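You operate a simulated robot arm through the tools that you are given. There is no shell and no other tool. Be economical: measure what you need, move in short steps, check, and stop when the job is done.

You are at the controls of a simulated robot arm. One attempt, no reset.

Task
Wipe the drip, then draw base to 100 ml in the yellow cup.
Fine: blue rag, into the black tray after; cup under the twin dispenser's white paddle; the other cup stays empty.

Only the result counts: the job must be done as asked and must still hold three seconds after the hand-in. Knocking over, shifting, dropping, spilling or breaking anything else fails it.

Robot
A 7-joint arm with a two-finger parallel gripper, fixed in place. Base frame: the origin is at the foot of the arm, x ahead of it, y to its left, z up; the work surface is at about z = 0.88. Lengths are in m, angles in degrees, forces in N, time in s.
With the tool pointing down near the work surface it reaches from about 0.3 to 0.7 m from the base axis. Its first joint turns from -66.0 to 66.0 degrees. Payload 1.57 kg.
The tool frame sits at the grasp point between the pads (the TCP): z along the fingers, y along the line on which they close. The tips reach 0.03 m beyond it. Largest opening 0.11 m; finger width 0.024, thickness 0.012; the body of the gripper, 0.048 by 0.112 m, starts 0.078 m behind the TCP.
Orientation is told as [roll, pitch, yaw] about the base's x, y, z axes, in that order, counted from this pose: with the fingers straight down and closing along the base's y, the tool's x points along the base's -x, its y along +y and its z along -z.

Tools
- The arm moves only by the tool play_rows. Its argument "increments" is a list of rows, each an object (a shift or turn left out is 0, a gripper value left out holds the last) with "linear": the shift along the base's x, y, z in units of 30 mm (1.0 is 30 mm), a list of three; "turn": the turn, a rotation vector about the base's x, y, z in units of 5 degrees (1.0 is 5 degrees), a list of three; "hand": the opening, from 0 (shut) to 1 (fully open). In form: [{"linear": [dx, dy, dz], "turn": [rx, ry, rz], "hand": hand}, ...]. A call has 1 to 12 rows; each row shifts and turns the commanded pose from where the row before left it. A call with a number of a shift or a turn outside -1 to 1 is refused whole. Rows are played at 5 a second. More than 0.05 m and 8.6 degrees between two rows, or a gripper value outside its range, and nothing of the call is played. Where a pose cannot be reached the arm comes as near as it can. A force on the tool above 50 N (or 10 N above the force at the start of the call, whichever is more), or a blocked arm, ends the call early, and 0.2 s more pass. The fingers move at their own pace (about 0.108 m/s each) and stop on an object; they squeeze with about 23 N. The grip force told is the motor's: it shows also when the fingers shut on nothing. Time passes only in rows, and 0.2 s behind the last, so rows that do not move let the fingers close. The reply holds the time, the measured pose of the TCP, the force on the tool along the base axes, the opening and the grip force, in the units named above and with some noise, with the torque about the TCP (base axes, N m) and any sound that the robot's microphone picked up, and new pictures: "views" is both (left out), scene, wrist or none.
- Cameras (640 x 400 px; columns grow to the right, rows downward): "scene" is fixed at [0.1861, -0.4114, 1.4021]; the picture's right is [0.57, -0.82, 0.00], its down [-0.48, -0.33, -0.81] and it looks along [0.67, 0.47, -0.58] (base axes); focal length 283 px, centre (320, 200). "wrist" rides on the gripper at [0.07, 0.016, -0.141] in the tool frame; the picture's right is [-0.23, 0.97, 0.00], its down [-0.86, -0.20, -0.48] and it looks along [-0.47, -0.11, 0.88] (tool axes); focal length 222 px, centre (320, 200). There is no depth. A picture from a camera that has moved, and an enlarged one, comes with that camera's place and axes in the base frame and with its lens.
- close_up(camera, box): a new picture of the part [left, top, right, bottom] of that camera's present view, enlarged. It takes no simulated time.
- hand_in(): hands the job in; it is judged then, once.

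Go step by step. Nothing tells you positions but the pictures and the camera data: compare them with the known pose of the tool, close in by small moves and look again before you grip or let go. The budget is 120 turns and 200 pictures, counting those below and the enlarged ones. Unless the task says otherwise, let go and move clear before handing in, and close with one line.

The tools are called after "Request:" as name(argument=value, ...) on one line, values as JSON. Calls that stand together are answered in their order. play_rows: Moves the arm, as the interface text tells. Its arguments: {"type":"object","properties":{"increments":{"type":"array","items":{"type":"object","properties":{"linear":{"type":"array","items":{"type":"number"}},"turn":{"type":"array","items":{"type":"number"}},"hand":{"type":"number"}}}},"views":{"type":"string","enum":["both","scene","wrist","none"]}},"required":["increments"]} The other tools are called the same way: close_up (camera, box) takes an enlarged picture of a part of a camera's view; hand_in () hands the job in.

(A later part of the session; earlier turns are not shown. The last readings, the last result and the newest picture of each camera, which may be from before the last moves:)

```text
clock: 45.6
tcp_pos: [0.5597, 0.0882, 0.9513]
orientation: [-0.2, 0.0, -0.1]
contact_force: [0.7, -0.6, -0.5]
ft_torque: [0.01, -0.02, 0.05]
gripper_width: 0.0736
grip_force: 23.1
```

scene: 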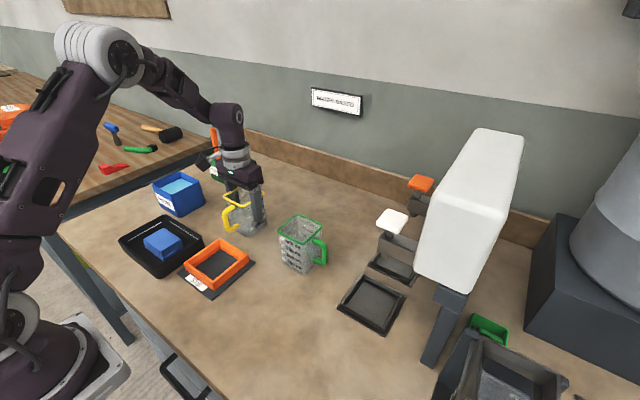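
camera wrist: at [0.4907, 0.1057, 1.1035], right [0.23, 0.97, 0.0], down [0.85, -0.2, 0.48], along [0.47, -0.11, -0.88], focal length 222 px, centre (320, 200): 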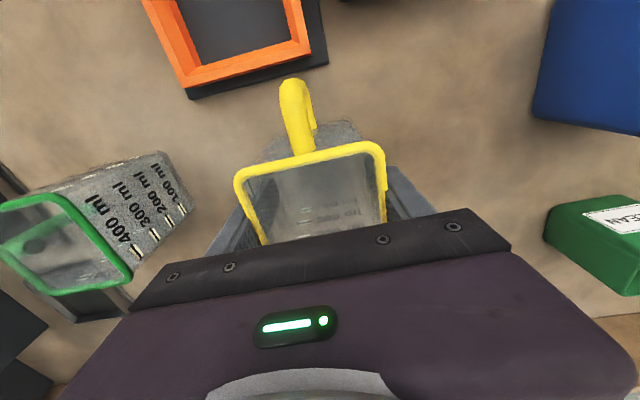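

Request:
play_rows(increments=[{"linear": [0, 0, -0.05]}, {}], views="none")

Request:
close_up(camera="scene", box=[190, 160, 310, 260])

```text
clock: 46.2
tcp_pos: [0.5597, 0.0888, 0.9509]
orientation: [-0.3, 0.0, 0.0]
contact_force: [-2.1, -0.5, 6.3]
ft_torque: [0.21, -0.12, 0.01]
gripper_width: 0.0737
grip_force: 22.9
```

```text
4.00 times, centred on (250, 210) of scene
camera zoom: at [0.1859, -0.4114, 1.4021], right [0.57, -0.82, 0.0], down [-0.48, -0.33, -0.82], along [0.67, 0.47, -0.58], focal length 1133 px, centre (600, 160)
```

zoom: 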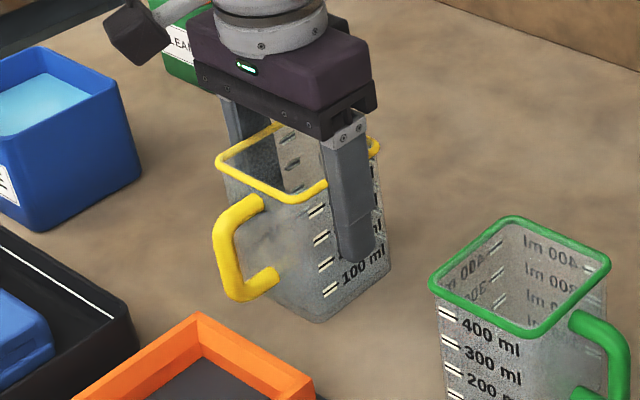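

Contact at TCP z ≈ 0.951. I'll release, rise straight up, then tilt the tool forward.

Request:
play_rows(increments=[{"hand": 1}, {"hand": 1}, {"hand": 1}, {"linear": [0, 0, 0.5]}, {"linear": [0, 0, 1]}, {"linear": [0, 0, 1]}, {"linear": [0, 0, 1]}, {"linear": [0, 0, 1]}, {"linear": [0, 0, 1]}, {}], views="wrist")

Request:
play_rows(increments=[{"turn": [0, -1, 0]}, {"turn": [0, -1, 0]}, {"turn": [0, -1, 0]}, {"turn": [0, -1, 0]}, {"turn": [0, -1, 0]}, {"turn": [0, -1, 0]}, {"turn": [0, -1, 0]}, {"turn": [0, -1, 0]}, {"turn": [0, -1, 0]}, {}])

```text
clock: 48.4
tcp_pos: [0.5588, 0.0894, 1.1151]
orientation: [-0.2, 0.1, 0.0]
contact_force: [-0.5, -0.2, 0.6]
ft_torque: [-0.02, 0.01, 0.0]
gripper_width: 0.1099
grip_force: 0.1
camera wrist: at [0.4909, 0.1059, 1.2571], right [0.23, 0.97, 0.0], down [0.85, -0.2, 0.48], along [0.47, -0.11, -0.88], focal length 222 px, centre (320, 200)
```

wrist: 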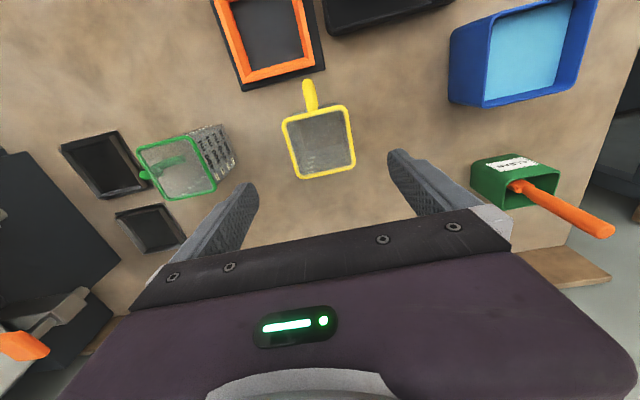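

```text
clock: 50.6
tcp_pos: [0.5612, 0.0839, 1.1154]
orientation: [-0.4, -43.7, 0.0]
contact_force: [0.4, -0.4, -0.6]
ft_torque: [0.02, -0.02, 0.01]
gripper_width: 0.1102
grip_force: 0.0
out of reach, approached as far as the arm can: row 9
camera wrist: at [0.4149, 0.1021, 1.171], right [0.17, 0.97, 0.15], down [0.29, -0.2, 0.94], along [0.94, -0.12, -0.31], focal length 222 px, centre (320, 200)
```

scene: 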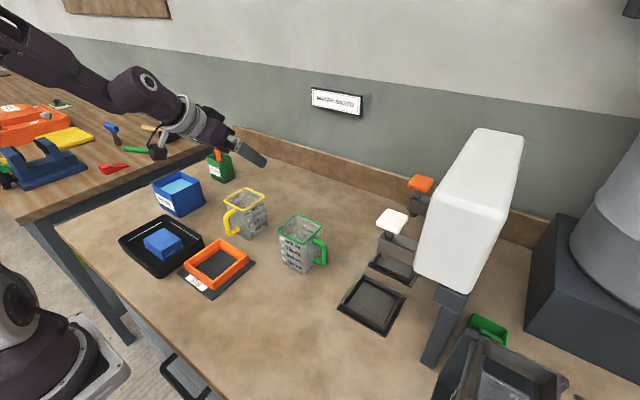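
wrist: 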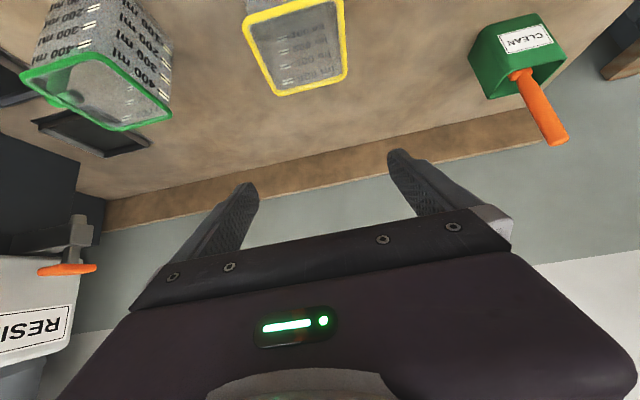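

The tilt limit here is about 44°, and it likely tightens lower down. I'll reduce it to about 34° and test the descent to just above the rim.

Request:
play_rows(increments=[{"linear": [-0.2, 0.16, 0], "turn": [0.08, 1, 0]}, {"turn": [0, 1, 0]}, {"linear": [0, 0, -0.8]}, {"linear": [0, 0, -0.8]}, {"linear": [0, 0, -0.8]}, {}])

```text
clock: 52.0
tcp_pos: [0.5558, 0.0886, 1.0454]
orientation: [0.4, -35.0, -0.3]
contact_force: [-0.1, 0.2, -0.3]
ft_torque: [0.02, 0.01, 0.01]
gripper_width: 0.1099
grip_force: 0.1
camera wrist: at [0.4184, 0.1057, 1.12], right [0.19, 0.97, 0.13], down [0.42, -0.2, 0.88], along [0.89, -0.11, -0.45], focal length 222 px, centre (320, 200)
```

scene: 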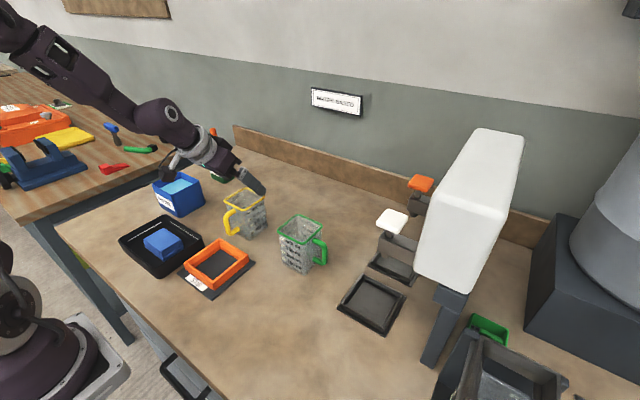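
wrist: 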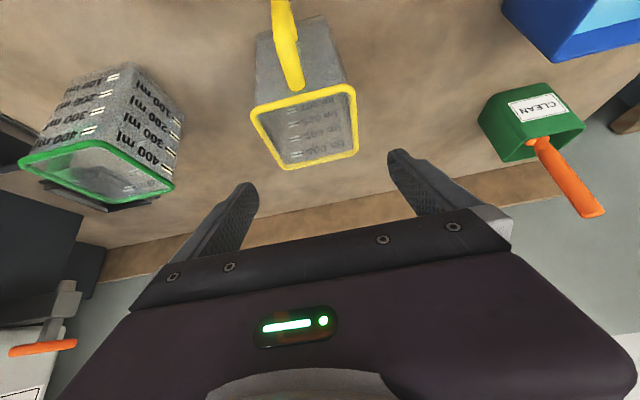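

35° holds at z = 1.045. I'll continue down in small steps.

Request:
play_rows(increments=[{"linear": [0, 0, -0.5], "turn": [-0.08, 0, 0.06]}, {"linear": [0, 0, -0.5]}, {}], views="wrist")

```text
clock: 52.8
tcp_pos: [0.5548, 0.0897, 1.0144]
orientation: [-0.2, -35.0, 0.3]
contact_force: [-0.8, 0.4, 0.6]
ft_torque: [0.02, -0.02, 0.0]
gripper_width: 0.11
grip_force: 0.1
camera wrist: at [0.419, 0.1054, 1.0903], right [0.18, 0.97, 0.13], down [0.43, -0.2, 0.88], along [0.89, -0.11, -0.45], focal length 222 px, centre (320, 200)
```

wrist: 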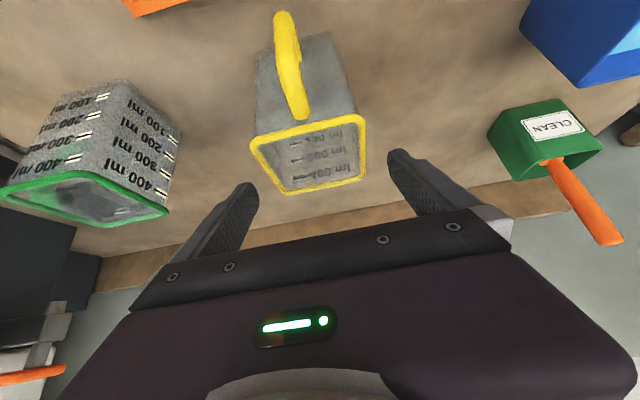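

Still reachable and centred. Continuing to grip height.

Request:
play_rows(increments=[{"linear": [0, 0, -0.5]}, {"linear": [0, 0, -0.5]}, {"linear": [0, 0, -0.5]}, {"linear": [0, 0, -0.4]}, {}])

Request:
close_up(camera="scene", box=[180, 150, 320, 260])

```text
clock: 54.0
tcp_pos: [0.5554, 0.0886, 0.9571]
orientation: [-0.3, -35.0, 0.3]
contact_force: [0.2, 0.0, 0.0]
ft_torque: [0.03, 0.02, 0.02]
gripper_width: 0.1102
grip_force: 0.0
camera wrist: at [0.4182, 0.1061, 1.0333], right [0.18, 0.97, 0.13], down [0.43, -0.2, 0.88], along [0.89, -0.11, -0.45], focal length 222 px, centre (320, 200)
```

scene: 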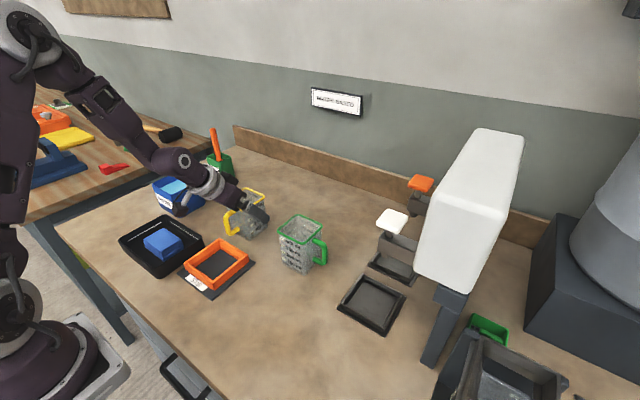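
wrist: 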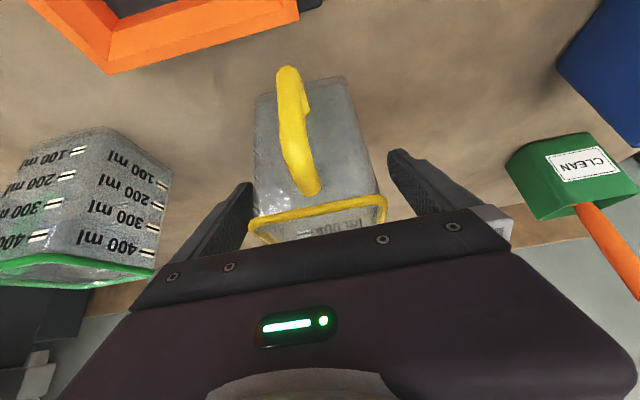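

```text
3.64 times, centred on (250, 205) of scene
camera zoom: at [0.1861, -0.4114, 1.4021], right [0.57, -0.82, 0.0], down [-0.48, -0.33, -0.81], along [0.67, 0.47, -0.58], focal length 1030 px, centre (574, 182)
```

zoom: 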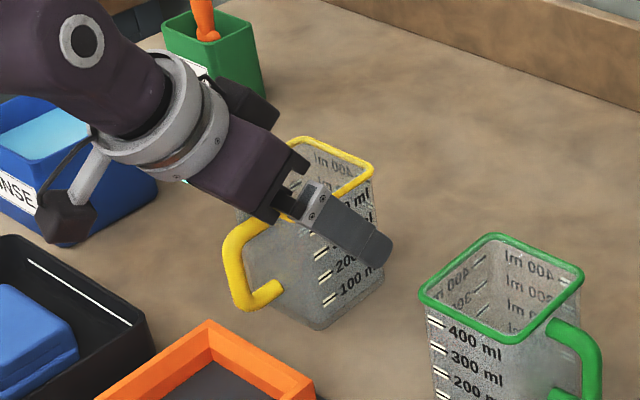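

Fingers straddle the cup body with the handle between them and clear of the palm. Gripping and lifting.

Request:
play_rows(increments=[{"hand": 0}, {"hand": 0}, {"hand": 0}, {"hand": 0}, {"linear": [0, 0, 0.2]}, {"linear": [0, 0, 0.8]}, {"linear": [0, 0, 0.8]}, {}])

Request:
close_up(camera="scene", box=[180, 130, 320, 260])

```text
clock: 55.8
tcp_pos: [0.5539, 0.0898, 1.0127]
orientation: [-0.2, -35.1, 0.3]
contact_force: [0.9, 0.3, 0.0]
ft_torque: [-0.03, 0.02, 0.01]
gripper_width: 0.0738
grip_force: 22.8
camera wrist: at [0.4185, 0.1061, 1.0876], right [0.18, 0.97, 0.13], down [0.43, -0.2, 0.88], along [0.89, -0.11, -0.45], focal length 222 px, centre (320, 200)
```

scene: 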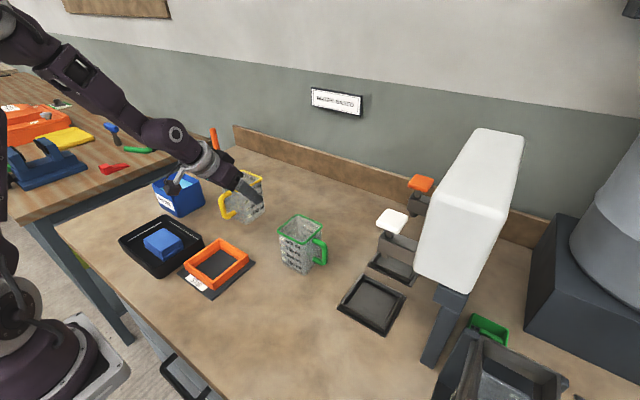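
wrist: 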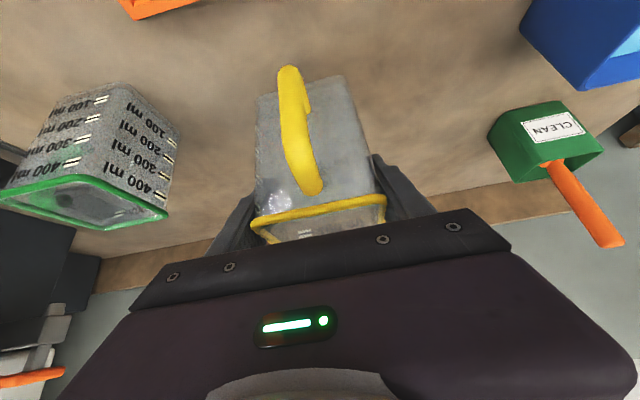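

```text
3.08 times, centred on (250, 195) of scene
camera zoom: at [0.1861, -0.4114, 1.4021], right [0.57, -0.82, 0.0], down [-0.48, -0.33, -0.81], along [0.67, 0.47, -0.58], focal length 871 px, centre (535, 215)
```

zoom: 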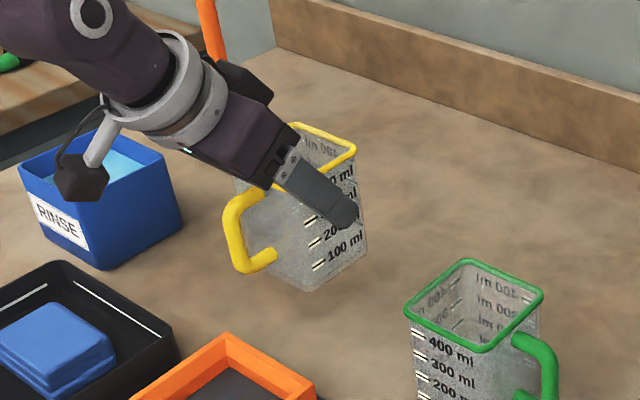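

Secure and upright. I'll go up, then diagonally across (clear of the green cup) to a staging point on the -x side of the dispenser.

Request:
play_rows(increments=[{"linear": [0, 0, 0.9]}, {"linear": [0, 0, 0.9]}, {"linear": [0, 0, 0.9]}, {"linear": [0, 0, 0.9]}, {}], views="none")

Request:
play_rows(increments=[{"linear": [-0.4, -0.95, 0]}, {"linear": [-0.4, -0.95, 0]}, {"linear": [-0.4, -0.95, 0]}, {"linear": [-0.4, -0.95, 0]}, {"linear": [-0.4, -0.95, 0]}, {"linear": [-0.4, -0.95, 0]}, {"linear": [-0.4, -0.95, 0]}, {"linear": [-0.4, -0.95, 0]}, {"linear": [-0.4, -0.95, 0]}, {"linear": [-0.2, -0.95, 0]}, {}])

```text
clock: 57.0
tcp_pos: [0.5544, 0.0899, 1.1197]
orientation: [-0.3, -35.0, 0.2]
contact_force: [-0.8, 0.1, -0.7]
ft_torque: [0.01, -0.02, -0.01]
gripper_width: 0.0737
grip_force: 23.3
```

```text
clock: 59.4
tcp_pos: [0.4412, -0.1962, 1.1214]
orientation: [-0.2, -35.0, 0.4]
contact_force: [-0.3, -0.1, -1.1]
ft_torque: [0.01, 0.0, 0.01]
gripper_width: 0.0737
grip_force: 23.3
camera wrist: at [0.3046, -0.1786, 1.1959], right [0.18, 0.97, 0.13], down [0.43, -0.2, 0.88], along [0.89, -0.11, -0.45], focal length 222 px, centre (320, 200)
```

scene: 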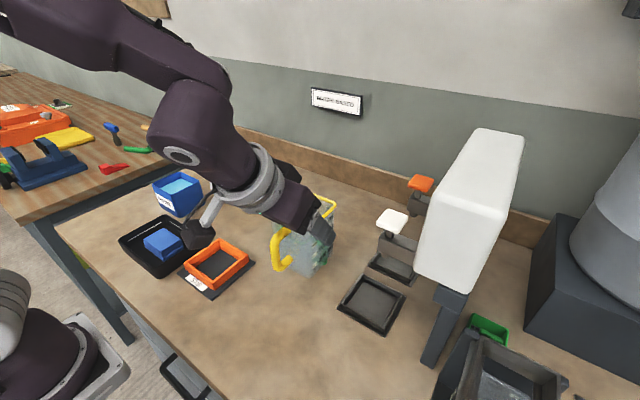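
wrist: 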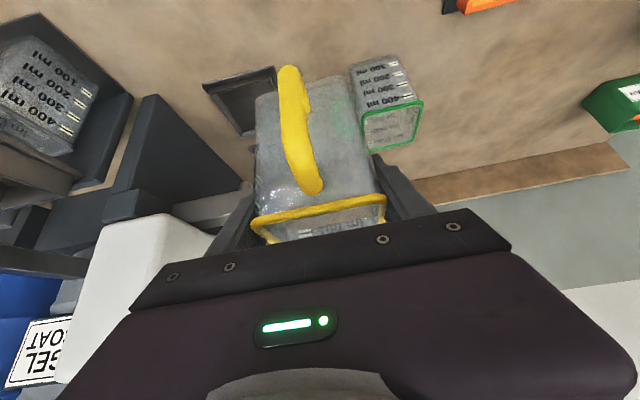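

Next: down to a low staging pose in front of the tray, to check heights before sliding in.

Request:
play_rows(increments=[{"linear": [0, -0.8, -0.4]}, {"linear": [0, -0.8, -0.8]}, {"linear": [0, -0.8, -0.9]}, {"linear": [0, -0.8, -0.9]}, {"linear": [0, 0, -0.8]}, {}])

Request:
close_up(camera="scene", box=[260, 160, 460, 350])

```text
clock: 60.8
tcp_pos: [0.4412, -0.2913, 1.0042]
orientation: [-0.3, -35.1, 0.2]
contact_force: [0.1, -0.3, -0.7]
ft_torque: [-0.05, -0.02, -0.01]
gripper_width: 0.0737
grip_force: 22.8
camera wrist: at [0.3048, -0.2751, 1.0812], right [0.18, 0.97, 0.13], down [0.43, -0.2, 0.88], along [0.89, -0.11, -0.45], focal length 222 px, centre (320, 200)
```

scene: 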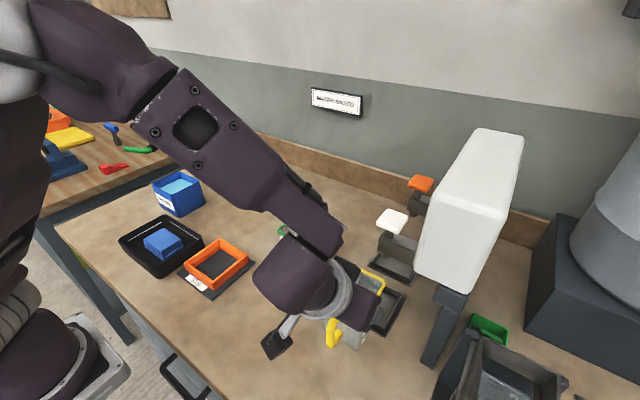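
wrist: 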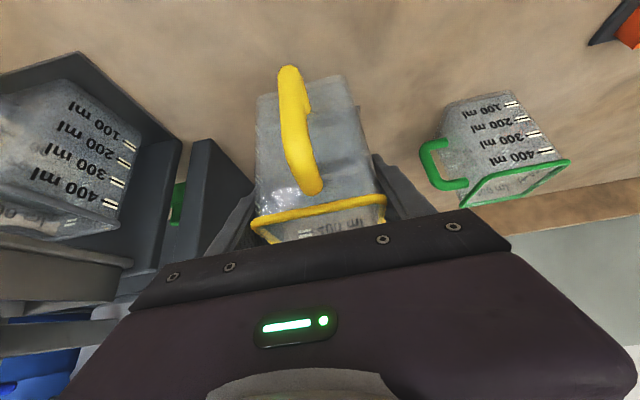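

```text
2.11 times, centred on (360, 255) of scene
camera zoom: at [0.1861, -0.4114, 1.4021], right [0.57, -0.82, 0.0], down [-0.48, -0.33, -0.81], along [0.67, 0.47, -0.58], focal length 596 px, centre (236, 84)
```

zoom: 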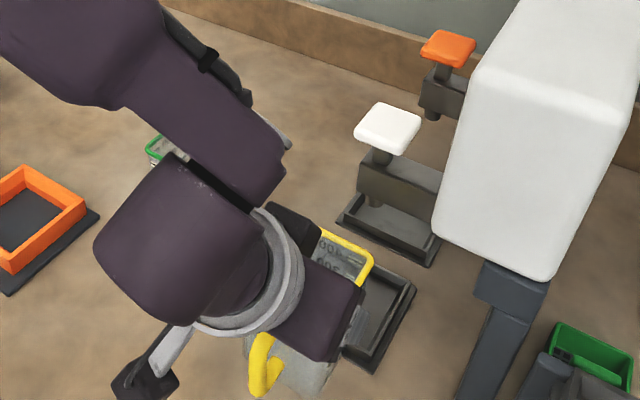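

Before sliding in I want a better measurement of the nozzle tip and tray lip heights.

Request:
close_up(camera="scene", box=[370, 170, 440, 220])

Request:
close_up(camera="scene", box=[350, 205, 430, 335])

```text
8.00 times, centred on (405, 195) of scene
camera zoom: at [0.1861, -0.4114, 1.4021], right [0.57, -0.82, 0.0], down [-0.48, -0.33, -0.81], along [0.67, 0.47, -0.58], focal length 2265 px, centre (-360, 240)
```

zoom: 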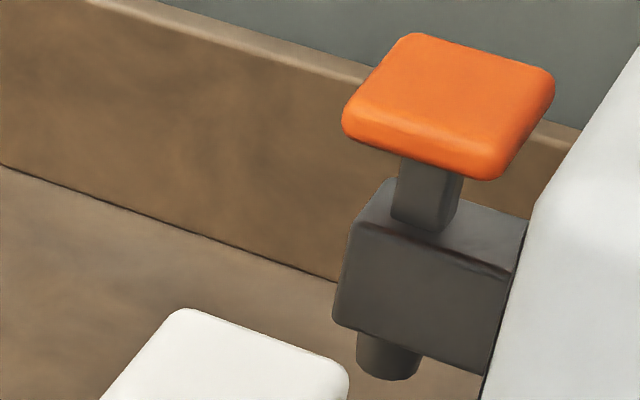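

```text
3.08 times, centred on (390, 270) of scene
camera zoom: at [0.1861, -0.4114, 1.4021], right [0.57, -0.82, 0.0], down [-0.48, -0.33, -0.81], along [0.67, 0.47, -0.58], focal length 871 px, centre (105, -15)
```

zoom: 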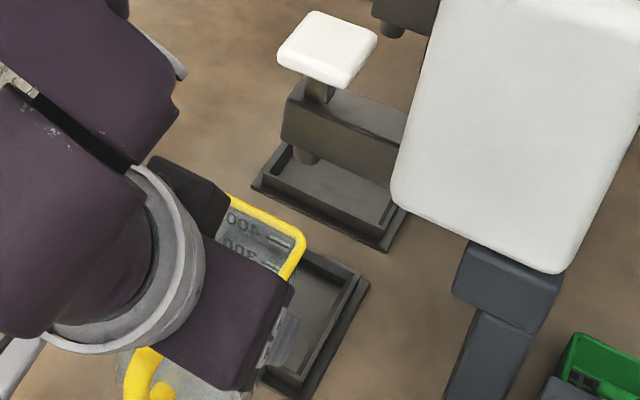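

The nozzle tip is at z ≈ 1.025–1.03 and the tray lip at about 0.89–0.90. Sliding in with the cup bottom at z ≈ 0.907 (rim ≈ 1.016) fits between them. I'll go carefully, watching the force.

Request:
play_rows(increments=[{"linear": [0, 0, -0.35]}, {"linear": [0, 0, -0.3]}, {"linear": [0.3, 0, 0]}, {"linear": [0.3, 0, 0]}, {"linear": [0.3, 0, 0]}, {}])

Request:
close_up(camera="scene", box=[310, 190, 450, 350])

```text
clock: 62.2
tcp_pos: [0.4689, -0.2919, 0.9858]
orientation: [-0.2, -35.0, 0.4]
contact_force: [-0.7, -0.7, -1.0]
ft_torque: [0.03, 0.01, 0.0]
gripper_width: 0.0735
grip_force: 23.0
camera wrist: at [0.3316, -0.2752, 1.0618], right [0.18, 0.97, 0.13], down [0.43, -0.2, 0.88], along [0.89, -0.11, -0.45], focal length 222 px, centre (320, 200)
```

scene: 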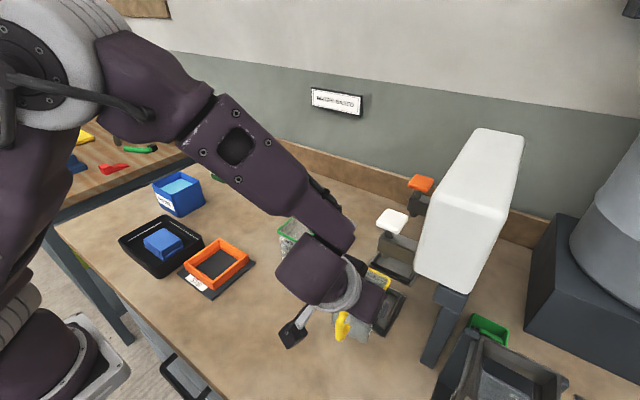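
wrist: 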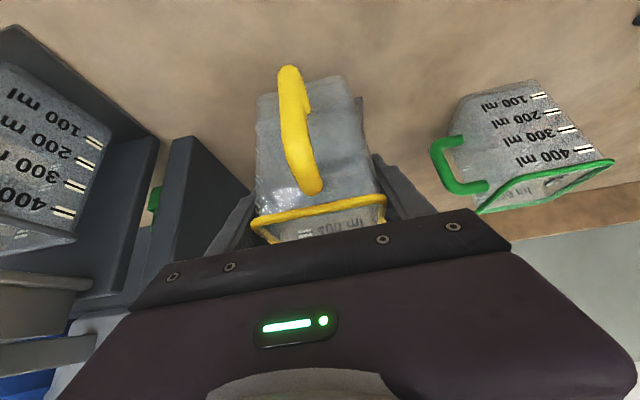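

```text
2.50 times, centred on (380, 270) of scene
camera zoom: at [0.1861, -0.4114, 1.4021], right [0.57, -0.82, 0.0], down [-0.48, -0.33, -0.81], along [0.67, 0.47, -0.58], focal length 708 px, centre (170, 25)
```

zoom: 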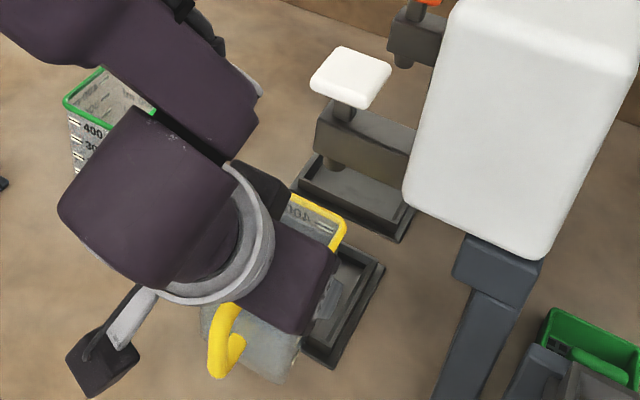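

No contact. Continuing in small steps.

Request:
play_rows(increments=[{"linear": [0.3, 0, 0]}, {"linear": [0.3, 0, 0]}, {"linear": [0.3, 0, 0]}, {"linear": [0.3, 0, 0]}, {}])

Request:
close_up(camera="scene", box=[340, 190, 440, 340])

```text
clock: 63.4
tcp_pos: [0.5052, -0.2916, 0.9871]
orientation: [-0.1, -35.0, 0.3]
contact_force: [0.2, 0.1, -1.1]
ft_torque: [0.03, -0.03, 0.0]
gripper_width: 0.0739
grip_force: 22.9
camera wrist: at [0.3679, -0.275, 1.0619], right [0.18, 0.97, 0.13], down [0.43, -0.2, 0.88], along [0.89, -0.11, -0.45], focal length 222 px, centre (320, 200)
```

scene: 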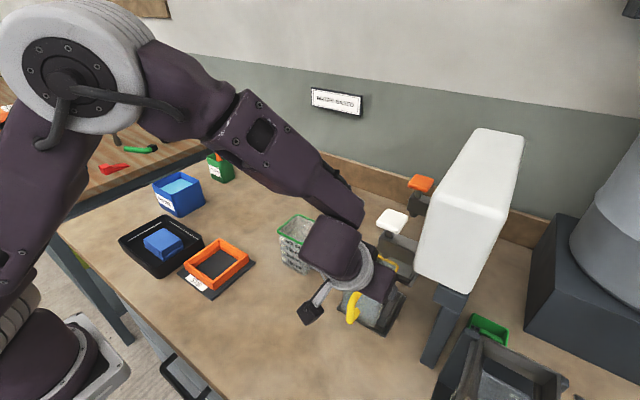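
wrist: 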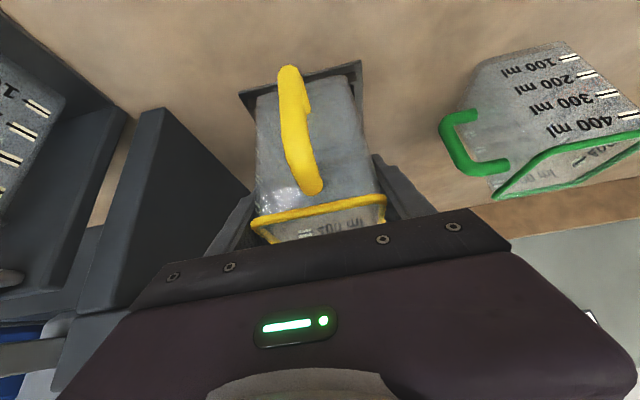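

```text
2.67 times, centred on (390, 265) of scene
camera zoom: at [0.1861, -0.4114, 1.4021], right [0.57, -0.82, 0.0], down [-0.48, -0.33, -0.81], along [0.67, 0.47, -0.58], focal length 755 px, centre (133, 27)
```

zoom: 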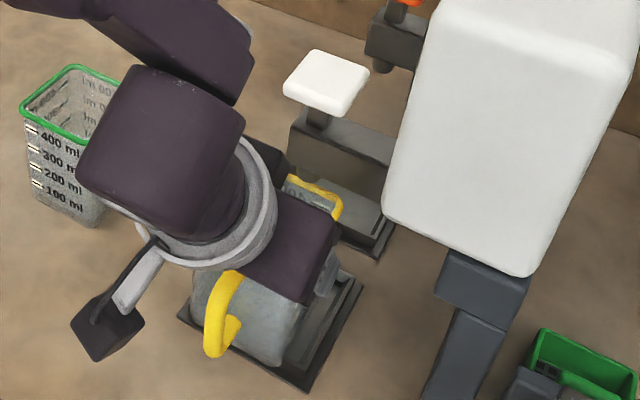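

Tray centre refined to (0.540, -0.292). The final slide brings the cup to the centre.

Request:
play_rows(increments=[{"linear": [0.25, 0, 0]}, {"linear": [0.25, 0, 0]}, {"linear": [0.25, 0, 0]}, {"linear": [0.25, 0, 0]}, {}])

Request:
close_up(camera="scene", box=[340, 190, 440, 340])

Request:
close_up(camera="wrist", box=[200, 30, 420, 260])

```text
clock: 64.6
tcp_pos: [0.5347, -0.29, 0.9867]
orientation: [-0.1, -35.1, 0.2]
contact_force: [0.1, -0.7, -1.1]
ft_torque: [0.0, -0.04, 0.04]
gripper_width: 0.0734
grip_force: 23.4
camera wrist: at [0.398, -0.2751, 1.0618], right [0.18, 0.97, 0.13], down [0.43, -0.2, 0.88], along [0.89, -0.11, -0.45], focal length 222 px, centre (320, 200)
```

scene: 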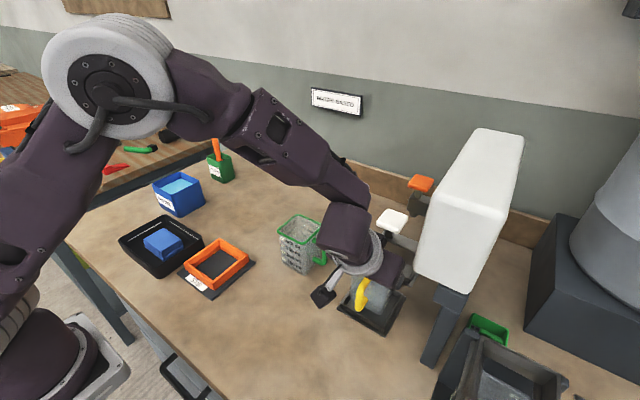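
wrist: 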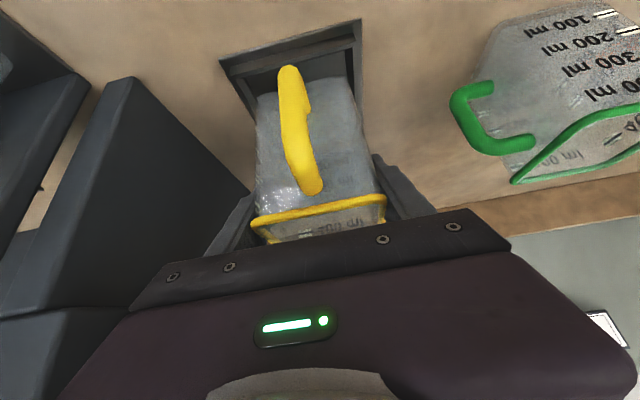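

```text
2.67 times, centred on (390, 265) of scene
camera zoom: at [0.1861, -0.4114, 1.4021], right [0.57, -0.82, 0.0], down [-0.48, -0.33, -0.81], along [0.67, 0.47, -0.58], focal length 755 px, centre (133, 27)
```

zoom: 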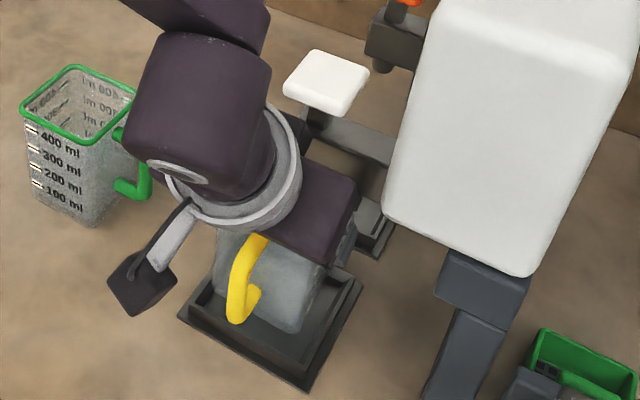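

```text
1.74 times, centred on (310, 145) of wrist
camera zoom: at [0.398, -0.2751, 1.0618], right [0.18, 0.97, 0.13], down [0.43, -0.2, 0.88], along [0.89, -0.11, -0.45], focal length 386 px, centre (337, 296)
```

zoom: 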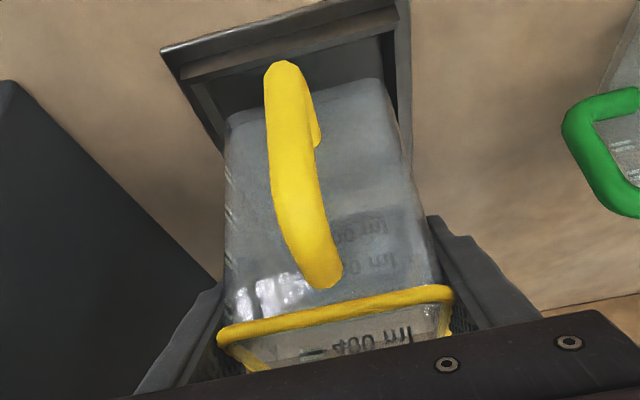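

The cup's footprint (x 0.507–0.573, y -0.324…-0.259) sits inside the tray walls. Lowering it now.

Request:
play_rows(increments=[{"linear": [0, 0, -0.2]}, {"linear": [0, 0, -0.2]}, {"linear": [0, 0, -0.2]}, {}], views="none")

Request:
play_rows(increments=[{"linear": [0, 0, -0.08]}, {}], views="none")

```text
clock: 65.6
tcp_pos: [0.5352, -0.2917, 0.9673]
orientation: [-0.3, -35.0, 0.3]
contact_force: [0.1, 0.1, -0.5]
ft_torque: [0.01, 0.02, 0.02]
gripper_width: 0.0737
grip_force: 22.8
```

```text
clock: 66.2
tcp_pos: [0.535, -0.291, 0.9653]
orientation: [-0.3, -35.0, 0.3]
contact_force: [0.4, 0.4, -0.8]
ft_torque: [-0.02, -0.02, 0.02]
gripper_width: 0.0738
grip_force: 22.9
```

Request:
play_rows(increments=[{"linear": [0, 0, -0.07]}, {}], views="none")

Request:
play_rows(increments=[{"linear": [0, 0, -0.06]}, {}], views="none")

```text
clock: 66.8
tcp_pos: [0.5344, -0.2923, 0.9625]
orientation: [-0.3, -35.0, 0.2]
contact_force: [-0.8, 0.6, 0.0]
ft_torque: [0.0, 0.0, 0.03]
gripper_width: 0.0736
grip_force: 22.7
```

```text
clock: 67.4
tcp_pos: [0.5338, -0.2921, 0.962]
orientation: [-0.3, -35.0, 0.3]
contact_force: [0.8, 0.9, 1.3]
ft_torque: [0.08, -0.13, 0.0]
gripper_width: 0.0737
grip_force: 22.9
```

Contact reached. Release and retreat backwards (-x, slightly up).

Request:
play_rows(increments=[{"hand": 1}, {"hand": 1}, {"hand": 1}, {"linear": [-0.5, 0, 0.1]}, {"linear": [-0.8, 0, 0.3]}, {"linear": [-0.8, 0, 0.3]}, {"linear": [-0.8, 0, 0.4]}, {"linear": [-0.6, 0, 0.8]}, {"linear": [0, 0, 0.9]}, {}])

Request:
close_up(camera="scene", box=[320, 190, 440, 350])

```text
clock: 69.6
tcp_pos: [0.4307, -0.2923, 1.0461]
orientation: [-0.3, -34.9, 0.3]
contact_force: [-0.2, 0.0, 0.4]
ft_torque: [-0.02, -0.03, 0.02]
gripper_width: 0.11
grip_force: 0.2
camera wrist: at [0.2929, -0.275, 1.1219], right [0.18, 0.97, 0.13], down [0.43, -0.2, 0.88], along [0.89, -0.11, -0.45], focal length 222 px, centre (320, 200)
```

scene: 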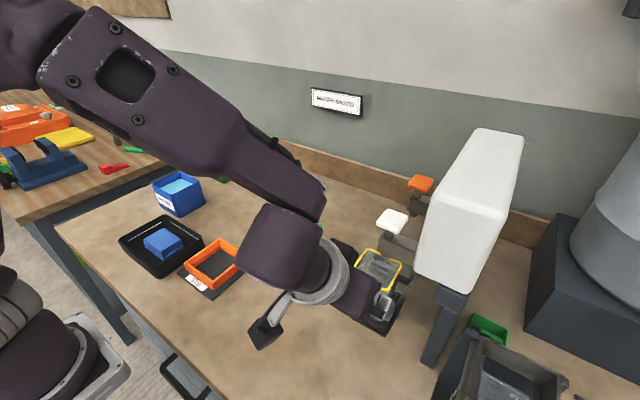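
wrist: 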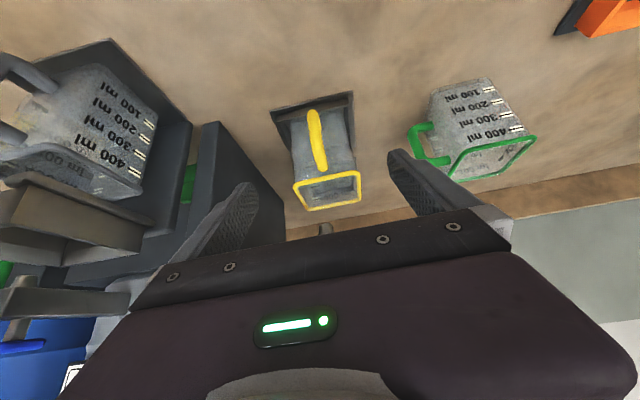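

```text
2.50 times, centred on (380, 270) of scene
camera zoom: at [0.1861, -0.4114, 1.4021], right [0.57, -0.82, 0.0], down [-0.48, -0.33, -0.81], along [0.67, 0.47, -0.58], focal length 708 px, centre (170, 25)
```

zoom: 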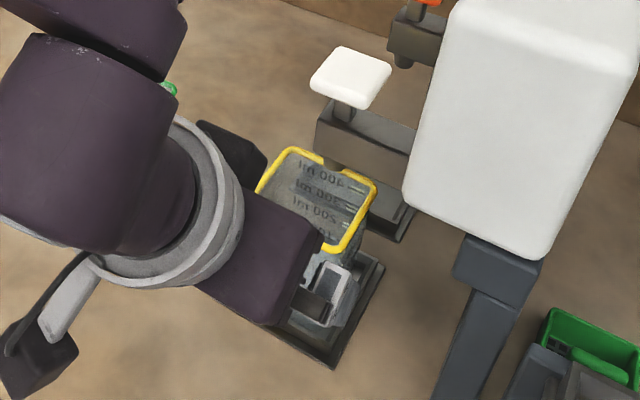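

The cup stands in the tray with the nozzle above it, and from the scene camera I can read the inner marks. Next I'll keep the tilt, close the fingers, rise and hover over the white paddle.

Request:
play_rows(increments=[{"hand": 0, "linear": [0, 0, 1]}, {"linear": [0, 0, 1]}, {"linear": [0, 0, 1]}, {"linear": [0, 0, 1]}, {"linear": [0, 0, 1]}, {"linear": [0.8, -0.05, 0]}, {"linear": [0.8, -0.05, 0]}, {"linear": [0.8, -0.05, 0]}, {"linear": [0.8, -0.05, 0]}, {}])

Request:
close_up(camera="scene", box=[320, 170, 460, 350])

```text
clock: 71.8
tcp_pos: [0.5256, -0.297, 1.1961]
orientation: [-0.2, -35.0, 0.2]
contact_force: [-0.2, -0.4, 0.6]
ft_torque: [0.0, -0.01, -0.01]
gripper_width: 0.0002
grip_force: 20.8
camera wrist: at [0.3888, -0.2808, 1.2717], right [0.18, 0.97, 0.13], down [0.43, -0.2, 0.88], along [0.89, -0.11, -0.45], focal length 222 px, centre (320, 200)
```

scene: 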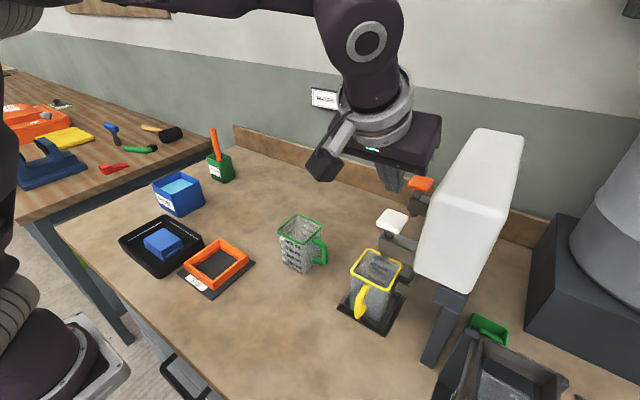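
wrist: 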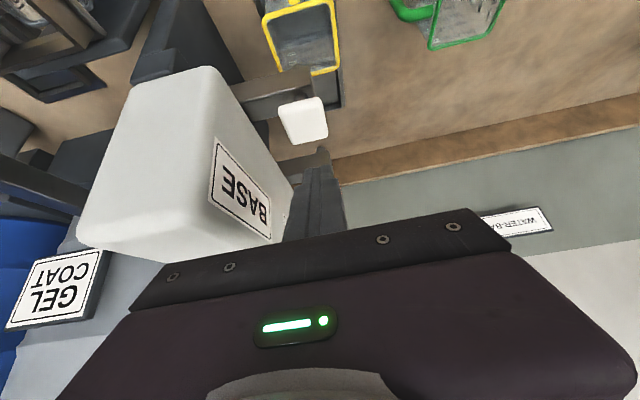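

```text
2.22 times, centred on (390, 260) of scene
camera zoom: at [0.1861, -0.4114, 1.4021], right [0.57, -0.82, 0.0], down [-0.48, -0.33, -0.81], along [0.67, 0.47, -0.58], focal length 629 px, centre (164, 67)
```

zoom: 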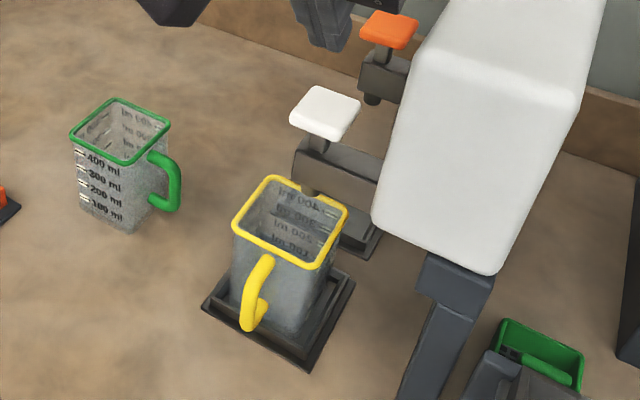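

Excellent view of the cup interior, and the paddle at (0.54, -0.304) is confirmed. I'll descend slowly towards the paddle.

Request:
play_rows(increments=[{"linear": [0, 0, -0.5]}, {"linear": [0, 0, -0.5]}, {"linear": [0, 0, -0.3]}, {}])

Request:
close_up(camera="scene", box=[340, 150, 460, 250])

```text
clock: 72.8
tcp_pos: [0.5258, -0.2976, 1.1575]
orientation: [-0.1, -35.1, 0.3]
contact_force: [-0.9, -0.2, -0.5]
ft_torque: [0.01, 0.01, 0.01]
gripper_width: 0.0
grip_force: 21.1
camera wrist: at [0.3885, -0.2813, 1.2327], right [0.18, 0.97, 0.13], down [0.43, -0.2, 0.88], along [0.89, -0.11, -0.45], focal length 222 px, centre (320, 200)
```

scene: 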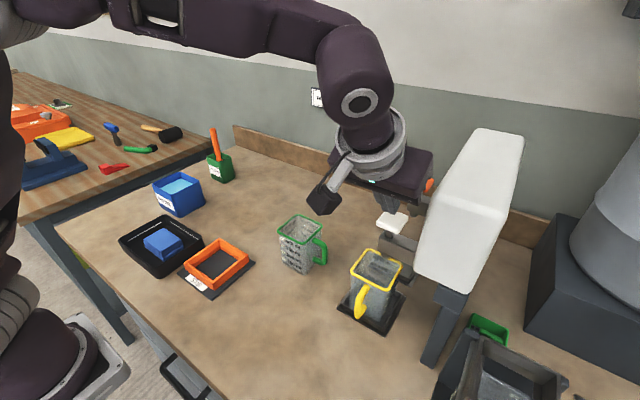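
wrist: 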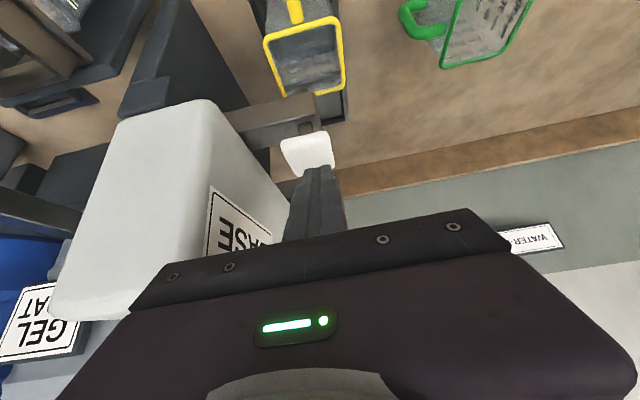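

```text
4.00 times, centred on (400, 200) of scene
camera zoom: at [0.1861, -0.4114, 1.4021], right [0.57, -0.82, 0.0], down [-0.48, -0.33, -0.81], along [0.67, 0.47, -0.58], focal length 1133 px, centre (0, 200)
```

zoom: 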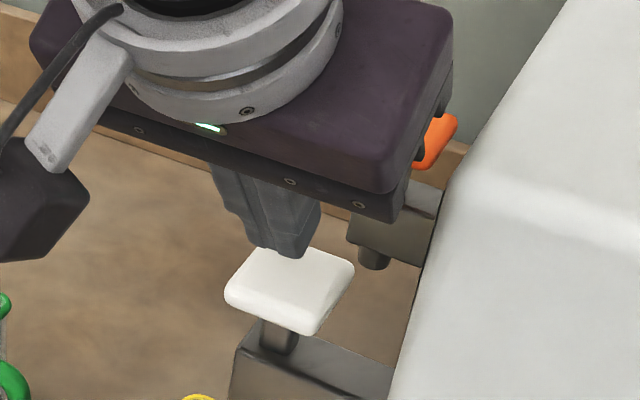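

Tips are just above the paddle centre. I'll step down to find contact.

Request:
play_rows(increments=[{"linear": [0, 0, -0.2]}, {"linear": [0, 0, -0.2]}], views="none")

Request:
play_rows(increments=[{"linear": [0, 0, -0.1]}], views="none")

```text
clock: 73.4
tcp_pos: [0.5258, -0.2984, 1.1458]
orientation: [-0.2, -35.1, 0.3]
contact_force: [-0.4, 1.5, 1.2]
ft_torque: [0.04, 0.0, 0.01]
gripper_width: 0.0
grip_force: 21.0
```

```text
clock: 73.8
tcp_pos: [0.5249, -0.2985, 1.1415]
orientation: [-0.2, -35.0, 0.3]
contact_force: [0.0, 0.3, 2.4]
ft_torque: [-0.01, 0.0, 0.0]
gripper_width: 0.0
grip_force: 21.5
```

Request:
close_up(camera="scene", box=[340, 190, 430, 330])

Request:
play_rows(increments=[{"linear": [0, 0, -0.06]}], views="none")

Request:
close_up(camera="scene", box=[340, 190, 430, 330])

```text
2.86 times, centred on (385, 260) of scene
camera zoom: at [0.186, -0.4114, 1.4021], right [0.57, -0.82, 0.0], down [-0.48, -0.33, -0.81], along [0.67, 0.47, -0.58], focal length 809 px, centre (134, 29)
```

zoom: 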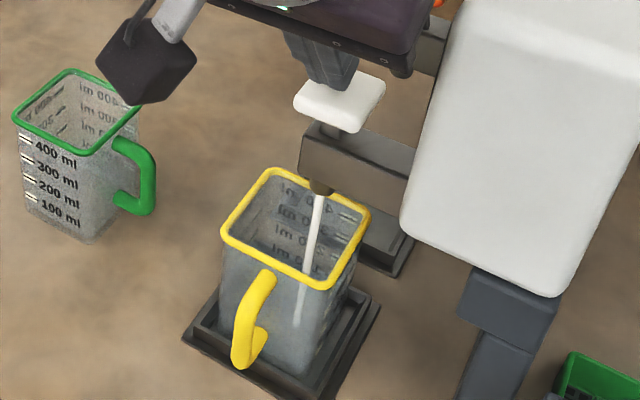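

```text
clock: 74.2
tcp_pos: [0.525, -0.2973, 1.1395]
orientation: [-0.1, -35.2, 0.3]
contact_force: [1.5, -0.3, 2.4]
ft_torque: [-0.01, -0.07, 0.04]
gripper_width: 0.0
grip_force: 20.9
heard: click
```

```text
2.86 times, centred on (385, 260) of scene
camera zoom: at [0.1861, -0.4114, 1.4021], right [0.57, -0.82, 0.0], down [-0.48, -0.33, -0.81], along [0.67, 0.47, -0.58], focal length 809 px, centre (134, 29)
```

zoom: 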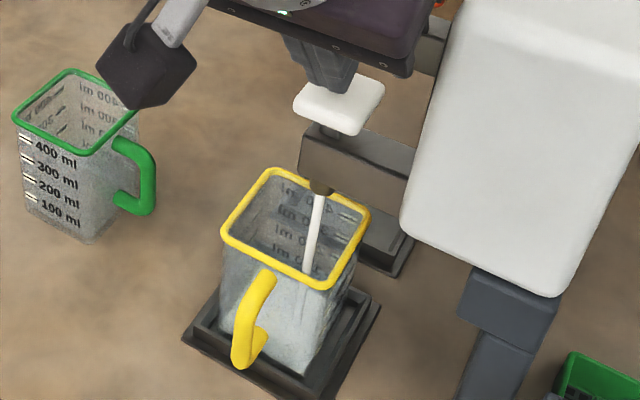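

It's flowing. I'll lift to stop and gauge how much has come out.

Request:
play_rows(increments=[{"linear": [0, 0, 0.6]}], views="none")

Request:
close_up(camera="scene", box=[340, 240, 410, 330])

Request:
close_up(camera="wrist", box=[220, 0, 400, 180])

```text
clock: 74.6
tcp_pos: [0.526, -0.2979, 1.1562]
orientation: [-0.1, -35.0, 0.1]
contact_force: [0.0, 0.3, 0.6]
ft_torque: [0.01, -0.02, 0.01]
gripper_width: 0.0
grip_force: 21.4
```

```text
4.44 times, centred on (375, 285) of scene
camera zoom: at [0.1861, -0.4114, 1.4021], right [0.57, -0.82, 0.0], down [-0.48, -0.33, -0.81], along [0.67, 0.47, -0.58], focal length 1258 px, centre (76, -178)
```

zoom: 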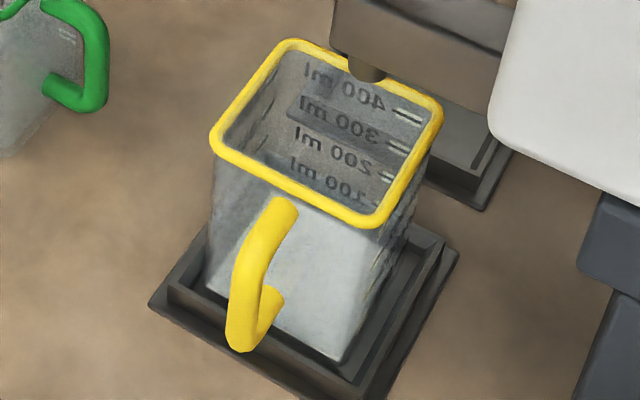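

```text
2.22 times, centred on (310, 90) of wrist
camera zoom: at [0.389, -0.2812, 1.2337], right [0.18, 0.97, 0.13], down [0.43, -0.2, 0.88], along [0.89, -0.11, -0.45], focal length 494 px, centre (342, 444)
```

zoom: 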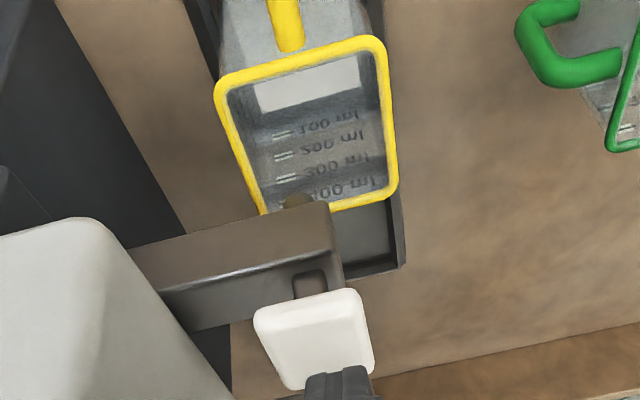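

Request:
close_up(camera="wrist", box=[280, 5, 345, 70])

Request:
close_up(camera="scene", box=[380, 245, 410, 325])

```text
6.15 times, centred on (312, 38) of wrist
camera zoom: at [0.389, -0.2812, 1.2337], right [0.18, 0.97, 0.13], down [0.43, -0.2, 0.88], along [0.89, -0.11, -0.45], focal length 1367 px, centre (366, 1200)
```

zoom: 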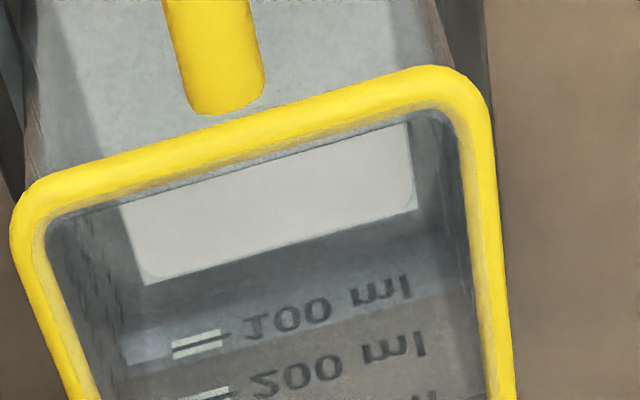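

```text
5.00 times, centred on (395, 285) of scene
camera zoom: at [0.1861, -0.4114, 1.4021], right [0.57, -0.82, 0.0], down [-0.48, -0.33, -0.81], along [0.67, 0.47, -0.58], focal length 1416 px, centre (-55, -225)
```

zoom: 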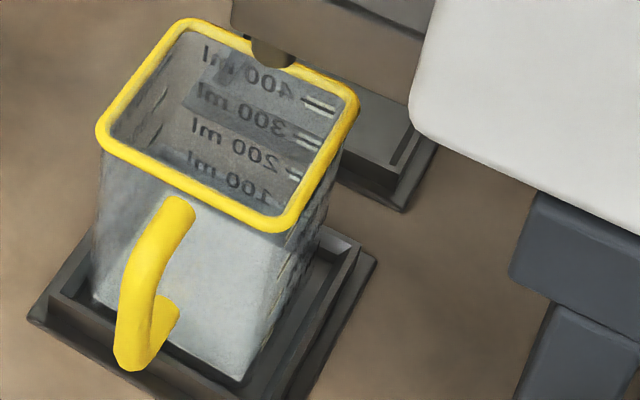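

It stopped, and the wrist view shows a white liquid surface at the bottom, well below the 100 ml mark. I'll do a timed pulse to calibrate the flow rate.

Request:
play_rows(increments=[{"linear": [0, 0, -0.6]}, {}, {}, {}, {"linear": [0, 0, 0.6]}], views="none")

Request:
close_up(camera="wrist", box=[280, 5, 345, 70])

Request:
close_up(camera="scene", box=[340, 240, 410, 330])

```text
clock: 75.8
tcp_pos: [0.5264, -0.2982, 1.1576]
orientation: [0.0, -35.0, 0.2]
contact_force: [0.1, 0.5, 0.3]
ft_torque: [0.01, -0.02, -0.03]
gripper_width: 0.0
grip_force: 21.5
heard: click
```

```text
6.15 times, centred on (312, 38) of wrist
camera zoom: at [0.3893, -0.281, 1.2333], right [0.18, 0.97, 0.13], down [0.43, -0.2, 0.88], along [0.89, -0.11, -0.45], focal length 1367 px, centre (366, 1200)
```

zoom: 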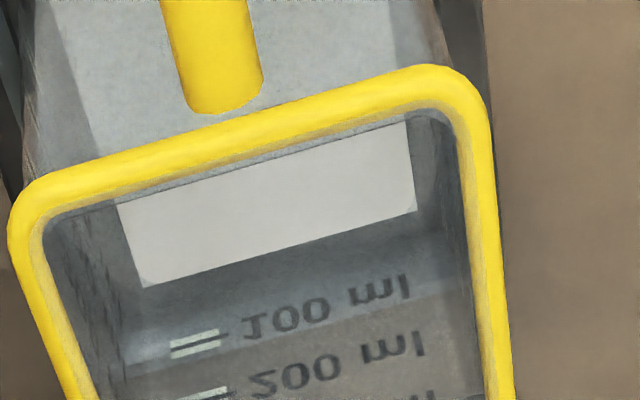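

```text
4.44 times, centred on (375, 285) of scene
camera zoom: at [0.1861, -0.4114, 1.4021], right [0.57, -0.82, 0.0], down [-0.48, -0.33, -0.81], along [0.67, 0.47, -0.58], focal length 1258 px, centre (76, -178)
```

zoom: 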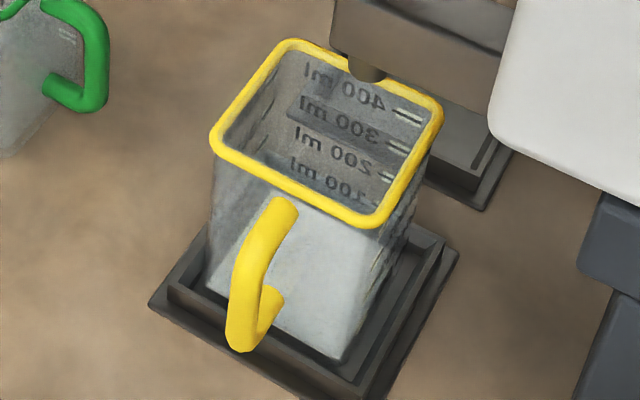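

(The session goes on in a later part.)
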